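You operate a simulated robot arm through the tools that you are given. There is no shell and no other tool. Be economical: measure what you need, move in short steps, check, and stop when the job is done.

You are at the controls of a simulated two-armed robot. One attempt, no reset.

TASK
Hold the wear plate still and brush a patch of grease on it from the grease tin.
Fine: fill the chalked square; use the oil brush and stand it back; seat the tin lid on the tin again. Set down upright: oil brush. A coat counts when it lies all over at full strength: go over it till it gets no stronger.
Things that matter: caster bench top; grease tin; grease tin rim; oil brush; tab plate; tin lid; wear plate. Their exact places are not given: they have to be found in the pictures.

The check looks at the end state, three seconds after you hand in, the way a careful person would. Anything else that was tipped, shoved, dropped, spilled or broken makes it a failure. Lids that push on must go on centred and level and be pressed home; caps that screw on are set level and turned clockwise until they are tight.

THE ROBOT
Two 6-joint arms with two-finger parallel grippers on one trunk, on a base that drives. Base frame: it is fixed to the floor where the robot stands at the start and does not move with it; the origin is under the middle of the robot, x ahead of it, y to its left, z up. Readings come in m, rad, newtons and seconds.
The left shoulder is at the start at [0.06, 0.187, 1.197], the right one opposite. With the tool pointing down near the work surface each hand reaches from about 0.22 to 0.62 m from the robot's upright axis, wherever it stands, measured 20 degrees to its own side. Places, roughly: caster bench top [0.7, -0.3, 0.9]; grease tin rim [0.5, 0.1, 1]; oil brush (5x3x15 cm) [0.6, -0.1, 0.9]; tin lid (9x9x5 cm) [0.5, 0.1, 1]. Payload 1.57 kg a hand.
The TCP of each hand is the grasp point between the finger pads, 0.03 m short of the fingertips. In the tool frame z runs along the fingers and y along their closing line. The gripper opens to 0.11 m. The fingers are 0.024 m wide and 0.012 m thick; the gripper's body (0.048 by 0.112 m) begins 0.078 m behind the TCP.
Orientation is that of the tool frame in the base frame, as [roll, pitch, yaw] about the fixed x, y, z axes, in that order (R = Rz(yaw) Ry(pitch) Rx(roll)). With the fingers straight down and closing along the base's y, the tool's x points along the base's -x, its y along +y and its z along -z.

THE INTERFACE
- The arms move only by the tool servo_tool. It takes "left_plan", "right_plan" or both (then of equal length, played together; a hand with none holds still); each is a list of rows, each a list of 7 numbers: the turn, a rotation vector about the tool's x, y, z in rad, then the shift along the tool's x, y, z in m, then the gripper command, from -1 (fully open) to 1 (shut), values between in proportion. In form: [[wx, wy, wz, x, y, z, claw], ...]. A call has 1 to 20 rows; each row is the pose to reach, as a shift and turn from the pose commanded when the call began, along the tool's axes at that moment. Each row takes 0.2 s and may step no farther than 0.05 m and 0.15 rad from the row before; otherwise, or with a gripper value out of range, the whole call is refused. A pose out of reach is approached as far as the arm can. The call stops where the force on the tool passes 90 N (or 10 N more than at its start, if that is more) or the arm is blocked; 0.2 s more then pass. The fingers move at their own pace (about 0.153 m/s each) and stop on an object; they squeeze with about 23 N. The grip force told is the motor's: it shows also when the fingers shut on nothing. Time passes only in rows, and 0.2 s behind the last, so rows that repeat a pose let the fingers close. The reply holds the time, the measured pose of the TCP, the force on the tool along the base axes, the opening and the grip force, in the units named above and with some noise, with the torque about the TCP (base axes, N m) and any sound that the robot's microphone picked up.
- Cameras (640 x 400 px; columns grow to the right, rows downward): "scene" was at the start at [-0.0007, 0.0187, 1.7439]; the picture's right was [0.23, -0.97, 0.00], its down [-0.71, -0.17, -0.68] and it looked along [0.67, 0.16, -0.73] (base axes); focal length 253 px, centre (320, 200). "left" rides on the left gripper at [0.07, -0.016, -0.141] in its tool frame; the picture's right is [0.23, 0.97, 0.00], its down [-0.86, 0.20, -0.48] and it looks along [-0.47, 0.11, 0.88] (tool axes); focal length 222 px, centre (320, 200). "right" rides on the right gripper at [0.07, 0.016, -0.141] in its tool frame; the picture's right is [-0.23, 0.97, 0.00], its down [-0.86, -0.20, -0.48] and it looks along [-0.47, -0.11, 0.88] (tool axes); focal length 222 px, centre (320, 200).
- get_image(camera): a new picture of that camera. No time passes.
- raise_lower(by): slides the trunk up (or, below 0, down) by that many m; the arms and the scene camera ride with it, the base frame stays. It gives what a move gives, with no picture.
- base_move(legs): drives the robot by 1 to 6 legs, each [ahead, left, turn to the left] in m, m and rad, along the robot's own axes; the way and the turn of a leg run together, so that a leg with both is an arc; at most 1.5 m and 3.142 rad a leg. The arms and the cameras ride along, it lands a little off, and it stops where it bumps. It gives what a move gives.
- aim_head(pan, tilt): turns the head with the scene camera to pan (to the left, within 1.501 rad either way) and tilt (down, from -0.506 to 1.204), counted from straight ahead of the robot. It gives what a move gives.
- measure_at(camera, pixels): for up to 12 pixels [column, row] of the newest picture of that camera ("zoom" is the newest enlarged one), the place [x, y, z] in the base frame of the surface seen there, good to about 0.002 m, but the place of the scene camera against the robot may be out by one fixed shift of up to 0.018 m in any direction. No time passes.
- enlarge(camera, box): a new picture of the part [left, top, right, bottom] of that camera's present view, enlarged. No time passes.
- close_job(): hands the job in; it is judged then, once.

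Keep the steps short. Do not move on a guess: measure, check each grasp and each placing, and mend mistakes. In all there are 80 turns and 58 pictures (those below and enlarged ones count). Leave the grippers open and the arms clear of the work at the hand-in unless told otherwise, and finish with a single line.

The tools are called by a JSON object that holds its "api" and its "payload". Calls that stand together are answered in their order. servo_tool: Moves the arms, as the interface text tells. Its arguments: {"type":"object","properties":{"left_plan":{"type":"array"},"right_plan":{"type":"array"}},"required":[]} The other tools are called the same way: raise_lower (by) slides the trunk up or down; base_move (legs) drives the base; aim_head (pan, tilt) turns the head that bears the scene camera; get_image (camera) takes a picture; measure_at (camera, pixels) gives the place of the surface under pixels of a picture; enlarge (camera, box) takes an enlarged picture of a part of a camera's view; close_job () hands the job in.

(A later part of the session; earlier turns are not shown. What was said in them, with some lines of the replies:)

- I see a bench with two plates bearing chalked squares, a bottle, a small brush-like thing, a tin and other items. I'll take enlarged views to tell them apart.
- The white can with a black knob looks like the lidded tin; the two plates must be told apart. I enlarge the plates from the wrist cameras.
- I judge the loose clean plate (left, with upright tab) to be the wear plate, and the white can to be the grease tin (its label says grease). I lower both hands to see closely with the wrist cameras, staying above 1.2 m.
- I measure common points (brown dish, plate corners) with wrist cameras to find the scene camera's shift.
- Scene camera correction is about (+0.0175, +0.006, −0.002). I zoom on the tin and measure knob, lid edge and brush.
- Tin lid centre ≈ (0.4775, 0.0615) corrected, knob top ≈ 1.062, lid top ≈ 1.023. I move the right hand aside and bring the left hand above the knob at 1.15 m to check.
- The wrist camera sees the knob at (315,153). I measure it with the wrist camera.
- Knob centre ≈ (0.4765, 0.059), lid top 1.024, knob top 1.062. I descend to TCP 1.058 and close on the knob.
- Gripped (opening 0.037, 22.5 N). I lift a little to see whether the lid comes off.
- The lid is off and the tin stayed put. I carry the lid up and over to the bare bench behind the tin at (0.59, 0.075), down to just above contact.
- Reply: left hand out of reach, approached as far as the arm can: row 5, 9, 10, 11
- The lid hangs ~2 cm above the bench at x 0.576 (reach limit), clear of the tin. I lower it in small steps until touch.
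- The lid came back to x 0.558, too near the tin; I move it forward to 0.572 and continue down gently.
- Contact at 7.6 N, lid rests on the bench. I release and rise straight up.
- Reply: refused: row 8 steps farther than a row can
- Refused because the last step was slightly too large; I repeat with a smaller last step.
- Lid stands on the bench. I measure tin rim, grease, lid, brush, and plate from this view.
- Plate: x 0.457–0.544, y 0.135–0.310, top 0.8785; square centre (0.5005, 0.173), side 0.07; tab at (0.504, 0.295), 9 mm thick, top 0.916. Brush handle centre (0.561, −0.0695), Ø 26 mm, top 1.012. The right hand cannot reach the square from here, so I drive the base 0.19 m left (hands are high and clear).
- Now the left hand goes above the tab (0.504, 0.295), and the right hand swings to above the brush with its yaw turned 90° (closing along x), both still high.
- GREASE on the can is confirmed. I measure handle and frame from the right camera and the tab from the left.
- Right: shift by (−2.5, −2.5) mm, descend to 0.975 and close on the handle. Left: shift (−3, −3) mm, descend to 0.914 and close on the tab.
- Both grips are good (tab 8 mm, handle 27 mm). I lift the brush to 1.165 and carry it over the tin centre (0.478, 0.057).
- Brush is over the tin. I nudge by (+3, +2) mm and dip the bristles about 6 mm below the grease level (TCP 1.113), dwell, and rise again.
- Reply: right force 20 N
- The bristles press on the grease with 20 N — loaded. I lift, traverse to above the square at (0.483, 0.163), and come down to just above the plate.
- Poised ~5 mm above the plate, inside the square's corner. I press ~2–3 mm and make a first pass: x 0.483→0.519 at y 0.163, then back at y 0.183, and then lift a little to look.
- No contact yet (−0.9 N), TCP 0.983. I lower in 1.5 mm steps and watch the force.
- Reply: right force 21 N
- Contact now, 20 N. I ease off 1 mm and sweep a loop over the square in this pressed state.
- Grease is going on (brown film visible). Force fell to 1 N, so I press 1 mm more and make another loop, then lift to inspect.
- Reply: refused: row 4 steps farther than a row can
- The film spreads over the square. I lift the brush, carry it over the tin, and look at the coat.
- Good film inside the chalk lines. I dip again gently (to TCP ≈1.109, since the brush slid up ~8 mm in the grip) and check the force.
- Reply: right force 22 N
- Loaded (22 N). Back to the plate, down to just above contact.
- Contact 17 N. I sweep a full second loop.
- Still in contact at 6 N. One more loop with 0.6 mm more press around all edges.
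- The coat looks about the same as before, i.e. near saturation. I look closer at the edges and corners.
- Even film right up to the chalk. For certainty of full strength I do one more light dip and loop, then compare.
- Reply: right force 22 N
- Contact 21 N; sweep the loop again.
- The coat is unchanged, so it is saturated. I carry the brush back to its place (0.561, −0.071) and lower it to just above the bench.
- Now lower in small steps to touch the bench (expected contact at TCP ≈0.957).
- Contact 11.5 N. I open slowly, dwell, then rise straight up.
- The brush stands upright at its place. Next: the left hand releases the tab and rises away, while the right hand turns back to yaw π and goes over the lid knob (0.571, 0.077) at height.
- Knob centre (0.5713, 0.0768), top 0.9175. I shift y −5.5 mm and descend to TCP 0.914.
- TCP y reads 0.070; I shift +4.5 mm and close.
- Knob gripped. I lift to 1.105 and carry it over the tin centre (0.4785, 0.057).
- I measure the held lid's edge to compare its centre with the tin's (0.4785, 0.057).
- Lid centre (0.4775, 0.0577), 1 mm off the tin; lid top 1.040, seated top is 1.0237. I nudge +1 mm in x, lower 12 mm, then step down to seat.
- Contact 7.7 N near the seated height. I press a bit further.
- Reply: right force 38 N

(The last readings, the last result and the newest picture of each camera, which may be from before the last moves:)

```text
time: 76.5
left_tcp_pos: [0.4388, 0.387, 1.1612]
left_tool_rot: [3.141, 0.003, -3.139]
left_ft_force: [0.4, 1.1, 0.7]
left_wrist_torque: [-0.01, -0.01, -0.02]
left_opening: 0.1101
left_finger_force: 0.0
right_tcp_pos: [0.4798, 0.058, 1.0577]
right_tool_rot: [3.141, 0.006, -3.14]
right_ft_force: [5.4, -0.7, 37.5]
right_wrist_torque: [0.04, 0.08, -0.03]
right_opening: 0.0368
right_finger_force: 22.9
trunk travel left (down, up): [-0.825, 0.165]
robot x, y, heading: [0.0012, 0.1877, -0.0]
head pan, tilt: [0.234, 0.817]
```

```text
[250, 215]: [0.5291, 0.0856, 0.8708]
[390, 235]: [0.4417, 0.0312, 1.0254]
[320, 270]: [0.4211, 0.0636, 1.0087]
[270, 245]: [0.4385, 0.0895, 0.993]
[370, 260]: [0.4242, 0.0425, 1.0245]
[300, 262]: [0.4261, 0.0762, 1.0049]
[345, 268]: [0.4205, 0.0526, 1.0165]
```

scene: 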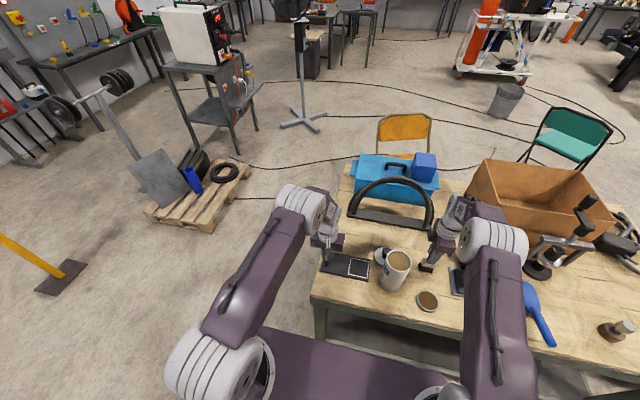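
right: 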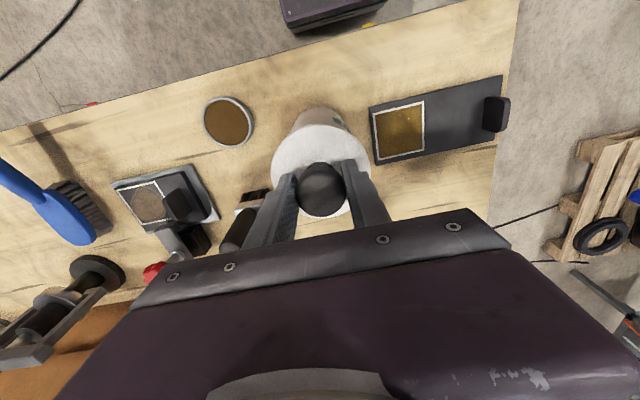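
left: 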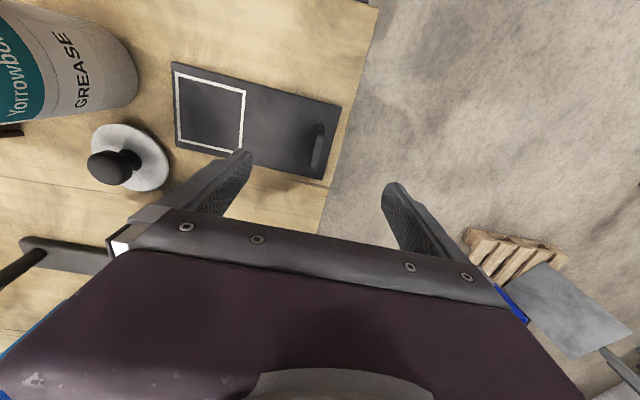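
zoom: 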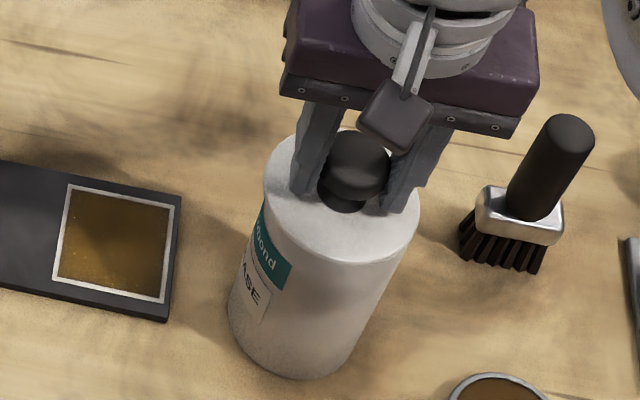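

The lid top reads 1.0245–1.0254, same as originally, flush on the tin. One more firm press of 1.5 mm, then release and rise.

{"api": "servo_tool", "payload": {"right_plan": [[0, 0, 0, 0.001, 0, 0.001, 1], [0, 0, 0, 0.001, 0, 0.002, 1], [0, 0, 0, 0.001, 0, 0.002, 1]]}}

{"api": "servo_tool", "payload": {"right_plan": [[0, 0, 0, 0, 0, -0.003, 1], [0, 0, 0, 0, 0, -0.004, 0.3], [0, 0, 0, 0, 0, -0.004, -0.4], [0, 0, 0, 0, 0, -0.004, -1], [0, 0, 0, 0, 0, -0.03, -1], [0, 0, 0, 0, 0, -0.07, -1], [0, 0, 0, 0, 0, -0.11, -1], [0, 0, 0, 0, 0, -0.15, -1]]}}

{"api": "enlarge", "payload": {"camera": "scene", "box": [330, 215, 450, 295]}}

{"api": "get_image", "payload": {"camera": "right"}}

```text
time: 77.3
left_tcp_pos: [0.4365, 0.388, 1.1604]
left_tool_rot: [-3.141, 0.003, -3.141]
left_ft_force: [0.9, 0.5, -0.9]
left_wrist_torque: [0.03, 0.02, 0.03]
left_opening: 0.1099
left_finger_force: 0.0
right_tcp_pos: [0.4775, 0.0596, 1.0577]
right_tool_rot: [3.141, 0.013, -3.139]
right_ft_force: [9.5, -4.9, 64.1]
right_wrist_torque: [-0.33, 0.49, 0.01]
right_opening: 0.0368
right_finger_force: 23.2
trunk travel left (down, up): [-0.825, 0.165]
robot x, y, heading: [0.0019, 0.1865, 0.0]
head pan, tilt: [0.234, 0.817]
```

```text
time: 79.1
left_tcp_pos: [0.4404, 0.386, 1.1596]
left_tool_rot: [3.141, 0.001, -3.14]
left_ft_force: [-0.5, -0.1, 0.4]
left_wrist_torque: [-0.02, 0.02, 0.02]
left_opening: 0.1099
left_finger_force: 0.0
right_tcp_pos: [0.4817, 0.059, 1.2027]
right_tool_rot: [-3.141, 0.0, -3.141]
right_ft_force: [0.4, -0.2, 0.1]
right_wrist_torque: [0.01, -0.02, 0.0]
right_opening: 0.1097
right_finger_force: 0.0
trunk travel left (down, up): [-0.825, 0.165]
robot x, y, heading: [-0.0028, 0.185, 0.005]
head pan, tilt: [0.234, 0.817]
```

```text
5.00 times, centred on (390, 255) of scene
```

zoom: 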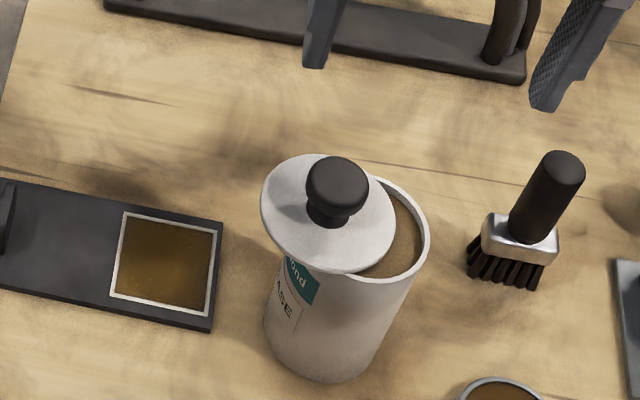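

```text
4 pictures are left
```

right: 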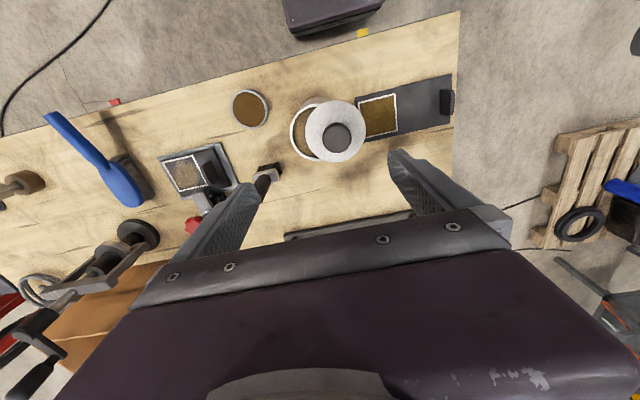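

The small rise before release pulled the lid off, and it now lies displaced toward +y. I measure how it lies before regrasping.

{"api": "measure_at", "payload": {"camera": "right", "pixels": [[337, 134], [327, 134], [347, 134], [337, 126], [337, 144], [307, 127], [362, 130], [335, 103], [325, 158], [352, 153], [315, 112], [355, 110]]}}

{"api": "measure_at", "payload": {"camera": "zoom", "pixels": [[337, 180], [266, 210], [390, 230], [320, 265], [300, 165], [275, 235], [360, 265], [425, 235], [405, 270], [400, 190]]}}

```text
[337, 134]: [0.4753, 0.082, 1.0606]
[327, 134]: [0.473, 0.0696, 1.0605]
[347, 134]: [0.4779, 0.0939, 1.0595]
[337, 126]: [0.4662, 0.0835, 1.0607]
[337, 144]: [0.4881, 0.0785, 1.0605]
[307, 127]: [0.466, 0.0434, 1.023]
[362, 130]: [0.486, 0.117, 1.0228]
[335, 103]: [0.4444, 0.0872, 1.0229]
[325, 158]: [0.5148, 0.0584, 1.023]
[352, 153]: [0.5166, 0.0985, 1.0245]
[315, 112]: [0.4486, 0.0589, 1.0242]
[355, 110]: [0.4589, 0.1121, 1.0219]
```

```text
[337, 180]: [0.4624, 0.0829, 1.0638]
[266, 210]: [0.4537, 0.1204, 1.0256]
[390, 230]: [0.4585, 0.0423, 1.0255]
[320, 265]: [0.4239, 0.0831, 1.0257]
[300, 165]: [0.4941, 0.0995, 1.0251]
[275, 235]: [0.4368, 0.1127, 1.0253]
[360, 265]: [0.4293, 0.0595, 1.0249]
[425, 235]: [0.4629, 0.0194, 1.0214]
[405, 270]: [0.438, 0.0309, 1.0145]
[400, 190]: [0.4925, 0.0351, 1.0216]
```

The lid lies flat on the rim but about 24 mm too far in +y (knob at (0.4765, 0.0815), top 1.0606). I come above the knob first and read the pose.

{"api": "servo_tool", "payload": {"right_plan": [[0, 0, 0, 0.002, 0.012, 0.03, -1], [0, 0, 0, 0.004, 0.0235, 0.06, -1], [0, 0, 0, 0.004, 0.0235, 0.095, -1], [0, 0, 0, 0.004, 0.0235, 0.095, -1], [0, 0, 0, 0.004, 0.0235, 0.095, -1]]}}

{"api": "get_image", "payload": {"camera": "right"}}

{"api": "measure_at", "payload": {"camera": "right", "pixels": [[320, 165], [300, 165], [340, 165], [320, 150], [320, 178], [270, 140], [270, 160]]}}

```text
time: 80.3
left_tcp_pos: [0.4424, 0.3861, 1.1586]
left_tool_rot: [-3.141, -0.002, -3.139]
left_ft_force: [0.3, 0.2, -0.6]
left_wrist_torque: [0.0, -0.05, 0.0]
left_opening: 0.11
left_finger_force: 0.1
right_tcp_pos: [0.4767, 0.0841, 1.1066]
right_tool_rot: [-3.14, 0.001, -3.139]
right_ft_force: [0.4, -0.4, -0.1]
right_wrist_torque: [0.01, 0.03, 0.0]
right_opening: 0.11
right_finger_force: 0.0
trunk travel left (down, up): [-0.825, 0.165]
robot x, y, heading: [0.0003, 0.1889, 0.0]
head pan, tilt: [0.234, 0.817]
```

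```text
3 pictures are left
```

right: 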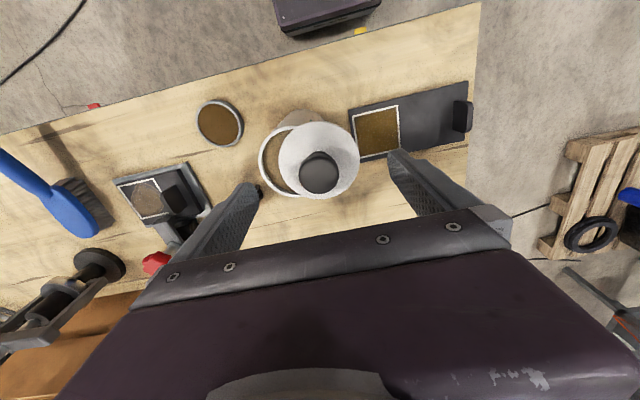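

```text
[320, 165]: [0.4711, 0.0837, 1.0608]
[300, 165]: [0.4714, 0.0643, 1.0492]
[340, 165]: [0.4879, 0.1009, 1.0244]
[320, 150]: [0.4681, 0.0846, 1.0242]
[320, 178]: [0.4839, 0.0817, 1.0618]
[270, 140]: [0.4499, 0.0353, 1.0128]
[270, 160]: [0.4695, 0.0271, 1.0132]
```

{"api": "measure_at", "payload": {"camera": "right", "pixels": [[303, 174], [335, 174], [319, 160], [319, 189], [261, 160], [266, 142], [278, 189], [282, 150], [356, 158], [320, 124], [297, 194], [288, 132]]}}

```text
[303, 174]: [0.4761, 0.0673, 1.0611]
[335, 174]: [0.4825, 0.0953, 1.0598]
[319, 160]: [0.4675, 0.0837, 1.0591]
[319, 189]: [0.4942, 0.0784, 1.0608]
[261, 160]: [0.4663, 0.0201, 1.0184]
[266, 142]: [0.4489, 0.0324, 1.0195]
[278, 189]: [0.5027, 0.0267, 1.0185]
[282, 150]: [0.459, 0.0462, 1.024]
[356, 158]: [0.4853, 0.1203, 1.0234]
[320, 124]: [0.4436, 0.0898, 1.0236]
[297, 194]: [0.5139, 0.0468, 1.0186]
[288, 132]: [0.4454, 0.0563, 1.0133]
```

Knob now at (0.480, 0.0815). I adjust (+3, −2) mm, descend to 1.0585, and grip.

{"api": "servo_tool", "payload": {"right_plan": [[0, 0, 0, -0.003, -0.002, 0.02, -1], [0, 0, 0, -0.003, -0.002, 0.04, -1], [0, 0, 0, -0.003, -0.002, 0.0465, -1], [0, 0, 0, -0.003, -0.002, 0.0465, -0.3], [0, 0, 0, -0.003, -0.002, 0.0465, 0.3], [0, 0, 0, -0.003, -0.002, 0.0465, 1], [0, 0, 0, -0.003, -0.002, 0.0465, 1], [0, 0, 0, -0.003, -0.002, 0.0465, 1]]}}

```text
time: 82.1
left_tcp_pos: [0.4424, 0.3861, 1.1588]
left_tool_rot: [3.141, 0.001, -3.141]
left_ft_force: [0.4, -0.4, 0.5]
left_wrist_torque: [0.0, 0.0, -0.03]
left_opening: 0.1099
left_finger_force: 0.1
right_tcp_pos: [0.4773, 0.0783, 1.0624]
right_tool_rot: [3.141, 0.0, -3.14]
right_ft_force: [-1.1, -1.0, 0.3]
right_wrist_torque: [-0.01, -0.03, 0.01]
right_opening: 0.0369
right_finger_force: 22.3
trunk travel left (down, up): [-0.825, 0.165]
robot x, y, heading: [0.0015, 0.187, 0.005]
head pan, tilt: [0.234, 0.817]
```

Gripped. I lift 18 mm and move toward the tin centre by (−2, −23) mm, then measure the lid against the tin.

{"api": "servo_tool", "payload": {"right_plan": [[0, 0, 0, 0, 0, -0.009, 1], [0, 0, 0, 0, 0, -0.018, 1], [0, 0, 0, 0.001, -0.012, -0.018, 1], [0, 0, 0, 0.002, -0.023, -0.018, 1], [0, 0, 0, 0.002, -0.023, -0.018, 1], [0, 0, 0, 0.002, -0.023, -0.018, 1]]}}

{"api": "get_image", "payload": {"camera": "right"}}

{"api": "measure_at", "payload": {"camera": "right", "pixels": [[275, 165], [368, 160], [318, 128], [290, 138], [345, 132], [322, 185], [276, 178], [366, 175], [305, 131], [283, 145]]}}

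```text
time: 83.5
left_tcp_pos: [0.4417, 0.3855, 1.1587]
left_tool_rot: [-3.141, 0.001, -3.138]
left_ft_force: [0.9, -0.9, -0.4]
left_wrist_torque: [0.0, 0.04, -0.02]
left_opening: 0.1097
left_finger_force: 0.1
right_tcp_pos: [0.4755, 0.0551, 1.0789]
right_tool_rot: [-3.141, 0.0, -3.139]
right_ft_force: [-0.3, -0.3, -1.6]
right_wrist_torque: [0.01, 0.01, 0.0]
right_opening: 0.0364
right_finger_force: 22.8
trunk travel left (down, up): [-0.825, 0.165]
robot x, y, heading: [-0.0002, 0.1845, 0.002]
head pan, tilt: [0.234, 0.817]
```

```text
2 pictures are left
```

right: 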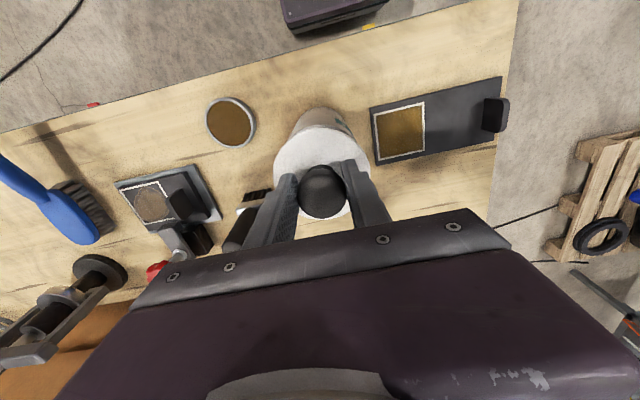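

```text
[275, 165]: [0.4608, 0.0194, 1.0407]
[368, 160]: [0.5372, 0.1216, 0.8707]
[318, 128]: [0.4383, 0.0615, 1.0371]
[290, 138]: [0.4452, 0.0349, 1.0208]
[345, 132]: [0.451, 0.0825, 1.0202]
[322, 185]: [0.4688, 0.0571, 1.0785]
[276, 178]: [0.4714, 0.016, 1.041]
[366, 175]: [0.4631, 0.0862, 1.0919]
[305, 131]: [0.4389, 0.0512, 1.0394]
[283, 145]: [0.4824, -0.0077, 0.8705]
```

Lid centre (0.478, 0.056) matches the tin (0.4785, 0.056–0.057). Lower in small steps to seat.

{"api": "servo_tool", "payload": {"right_plan": [[0, 0, 0, -0.0005, 0.0004, 0.005, 1], [0, 0, 0, -0.0005, 0.0004, 0.01, 1], [0, 0, 0, -0.0005, 0.0004, 0.013, 1], [0, 0, 0, -0.0005, 0.0004, 0.015, 1], [0, 0, 0, -0.0005, 0.0004, 0.0165, 1], [0, 0, 0, -0.0005, 0.0004, 0.0175, 1]]}}

```text
time: 84.9
left_tcp_pos: [0.4413, 0.3859, 1.1577]
left_tool_rot: [3.141, 0.0, -3.141]
left_ft_force: [0.6, -0.9, -0.1]
left_wrist_torque: [-0.01, 0.01, 0.0]
left_opening: 0.11
left_finger_force: 0.1
right_tcp_pos: [0.4747, 0.0548, 1.0614]
right_tool_rot: [3.141, 0.001, -3.141]
right_ft_force: [1.0, 0.1, 2.3]
right_wrist_torque: [0.01, 0.04, -0.04]
right_opening: 0.0365
right_finger_force: 22.9
trunk travel left (down, up): [-0.825, 0.165]
robot x, y, heading: [-0.0021, 0.189, -0.0]
head pan, tilt: [0.234, 0.817]
```

{"api": "servo_tool", "payload": {"right_plan": [[0, 0, 0, 0, 0, 0.001, 1], [0, 0, 0, 0, 0, 0.002, 1], [0, 0, 0, 0, 0, 0.003, 1], [0, 0, 0, 0, 0, 0.0035, 1], [0, 0, 0, 0, 0, 0.0035, 1]]}}

```text
time: 86.1
left_tcp_pos: [0.4408, 0.3869, 1.159]
left_tool_rot: [3.14, 0.002, -3.14]
left_ft_force: [0.6, 0.4, 0.4]
left_wrist_torque: [-0.03, 0.03, 0.01]
left_opening: 0.1103
left_finger_force: 0.1
right_tcp_pos: [0.4738, 0.0546, 1.0589]
right_tool_rot: [3.141, 0.002, -3.14]
right_ft_force: [3.8, -4.3, 21.5]
right_wrist_torque: [-0.09, -0.19, -0.04]
right_opening: 0.0366
right_finger_force: 22.8
trunk travel left (down, up): [-0.825, 0.165]
robot x, y, heading: [-0.0, 0.1876, 0.002]
head pan, tilt: [0.234, 0.817]
```

Press further to about 50 N.

{"api": "servo_tool", "payload": {"right_plan": [[0, 0, 0, 0, 0, 0.001, 1], [0, 0, 0, 0, 0, 0.002, 1], [0, 0, 0, 0, 0, 0.003, 1], [0, 0, 0, 0, 0, 0.003, 1]]}}

{"api": "servo_tool", "payload": {"right_plan": [[0, 0, 0, 0, 0, -0.001, 1], [0, 0, 0, 0, 0, -0.002, 1], [0, 0, 0, 0, 0, -0.003, 1], [0, 0, 0, 0, 0, -0.004, 1], [0, 0, 0, 0, 0, -0.004, 1]]}}

```text
time: 87.1
left_tcp_pos: [0.438, 0.3853, 1.1602]
left_tool_rot: [-3.14, 0.003, -3.139]
left_ft_force: [0.1, 0.4, 0.5]
left_wrist_torque: [0.02, -0.02, 0.0]
left_opening: 0.11
left_finger_force: 0.1
right_tcp_pos: [0.4749, 0.0561, 1.0579]
right_tool_rot: [3.141, 0.009, -3.139]
right_ft_force: [7.2, -8.4, 45.2]
right_wrist_torque: [-0.22, -0.36, -0.06]
right_opening: 0.0367
right_finger_force: 22.7
trunk travel left (down, up): [-0.825, 0.165]
robot x, y, heading: [-0.0006, 0.1884, 0.002]
head pan, tilt: [0.234, 0.817]
```

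```text
time: 88.3
left_tcp_pos: [0.4409, 0.3875, 1.1584]
left_tool_rot: [3.142, 0.0, -3.139]
left_ft_force: [-0.6, -0.2, 0.0]
left_wrist_torque: [0.01, 0.01, 0.01]
left_opening: 0.1101
left_finger_force: 0.1
right_tcp_pos: [0.4742, 0.057, 1.0576]
right_tool_rot: [-3.141, -0.002, -3.139]
right_ft_force: [3.6, -0.1, 10.8]
right_wrist_torque: [0.02, -0.33, -0.04]
right_opening: 0.0364
right_finger_force: 22.8
trunk travel left (down, up): [-0.825, 0.165]
robot x, y, heading: [-0.0013, 0.1864, 0.003]
head pan, tilt: [0.234, 0.817]
```

Pressed home (45 N), now resting at 11 N. I open in place, holding the hand still, then rise.

{"api": "servo_tool", "payload": {"right_plan": [[0, 0, 0, 0, 0, 0, -0.2], [0, 0, 0, 0, 0, 0, -0.2], [0, 0, 0, 0, 0, 0, -0.2]]}}

{"api": "enlarge", "payload": {"camera": "scene", "box": [330, 215, 450, 295]}}

```text
time: 89.1
left_tcp_pos: [0.441, 0.3861, 1.1591]
left_tool_rot: [3.14, -0.001, -3.138]
left_ft_force: [0.8, -0.4, -0.2]
left_wrist_torque: [0.01, -0.02, 0.03]
left_opening: 0.1099
left_finger_force: 0.1
right_tcp_pos: [0.4754, 0.0559, 1.0584]
right_tool_rot: [-3.141, 0.001, -3.141]
right_ft_force: [-0.3, -0.2, -0.8]
right_wrist_torque: [0.03, -0.04, 0.03]
right_opening: 0.0658
right_finger_force: 0.0
trunk travel left (down, up): [-0.825, 0.165]
robot x, y, heading: [-0.002, 0.1864, 0.005]
head pan, tilt: [0.234, 0.817]
```

```text
5.00 times, centred on (390, 255) of scene
```

zoom: 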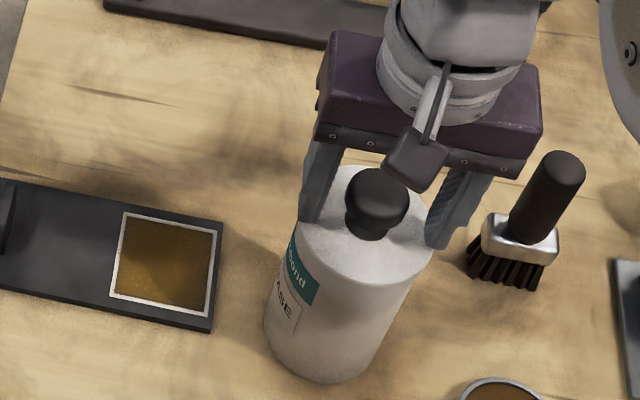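

The lid is free and looks centred. I check its level and centre from this view.

{"api": "measure_at", "payload": {"camera": "zoom", "pixels": [[302, 225], [428, 240], [365, 280], [340, 180], [315, 255], [405, 268], [378, 180], [360, 250]]}}

```text
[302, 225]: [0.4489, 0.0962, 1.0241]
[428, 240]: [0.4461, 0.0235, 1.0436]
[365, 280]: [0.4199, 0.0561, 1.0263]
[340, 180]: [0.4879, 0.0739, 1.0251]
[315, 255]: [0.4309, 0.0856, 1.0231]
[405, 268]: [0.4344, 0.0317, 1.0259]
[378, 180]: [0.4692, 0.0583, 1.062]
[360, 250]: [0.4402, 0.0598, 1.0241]
```

Level (≈1.025, as at the start) and centred. I rise straight up and move the right hand clear, then take a last look.

{"api": "servo_tool", "payload": {"right_plan": [[0, 0, 0, 0, 0, -0.02, -0.2], [0, 0, 0, 0, 0, -0.06, -0.2], [0, 0, 0, 0, 0, -0.1, -0.5], [0, 0, 0, 0, 0, -0.14, -1], [0, 0, 0, 0, 0, -0.18, -1], [0, 0, 0, 0.04, -0.02, -0.19, -1], [0, 0, 0, 0.08, -0.04, -0.19, -1], [0, 0, 0, 0.12, -0.065, -0.19, -1], [0, 0, 0, 0.15, -0.1, -0.19, -1], [0, 0, 0, 0.15, -0.14, -0.19, -1]]}}

{"api": "enlarge", "payload": {"camera": "scene", "box": [310, 215, 450, 303]}}

{"api": "measure_at", "payload": {"camera": "zoom", "pixels": [[360, 200], [350, 260], [390, 240], [320, 230]]}}

```text
time: 91.3
left_tcp_pos: [0.4415, 0.3854, 1.1586]
left_tool_rot: [3.139, 0.001, -3.139]
left_ft_force: [0.9, 0.1, -0.5]
left_wrist_torque: [0.01, 0.04, 0.0]
left_opening: 0.1104
left_finger_force: 0.0
right_tcp_pos: [0.3283, -0.0807, 1.2448]
right_tool_rot: [3.14, 0.0, -3.141]
right_ft_force: [-0.7, 0.0, -0.5]
right_wrist_torque: [0.01, 0.0, 0.01]
right_opening: 0.1101
right_finger_force: 0.1
trunk travel left (down, up): [-0.825, 0.165]
robot x, y, heading: [-0.0044, 0.1845, -0.001]
head pan, tilt: [0.234, 0.817]
```

```text
4.55 times, centred on (380, 259) of scene
```

zoom: 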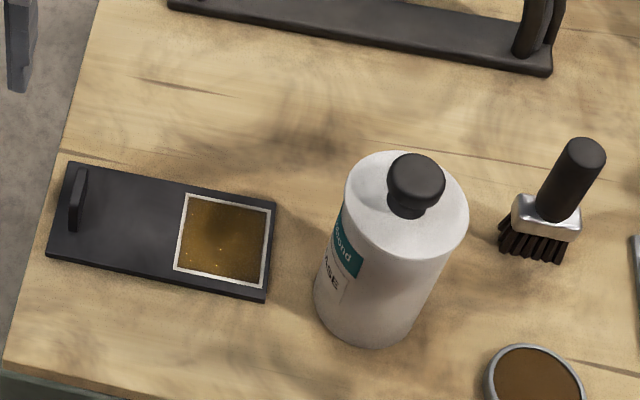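

```text
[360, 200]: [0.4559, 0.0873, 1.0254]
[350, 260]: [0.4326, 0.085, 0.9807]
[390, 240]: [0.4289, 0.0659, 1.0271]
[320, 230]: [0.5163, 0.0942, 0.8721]
```

The lid is on centred and level, the brush stands upright, the square is filled, and both hands are open and clear. Handing in.

{"api": "close_job", "payload": {}}

```text
The job is handed in.
```

The chalked square on the wear plate is filled with grease, the oil brush stands upright back in its place, and the lid is pressed level and centred on the grease tin; on my first release the lid slid about 24 mm off centre, so I re-seated it.
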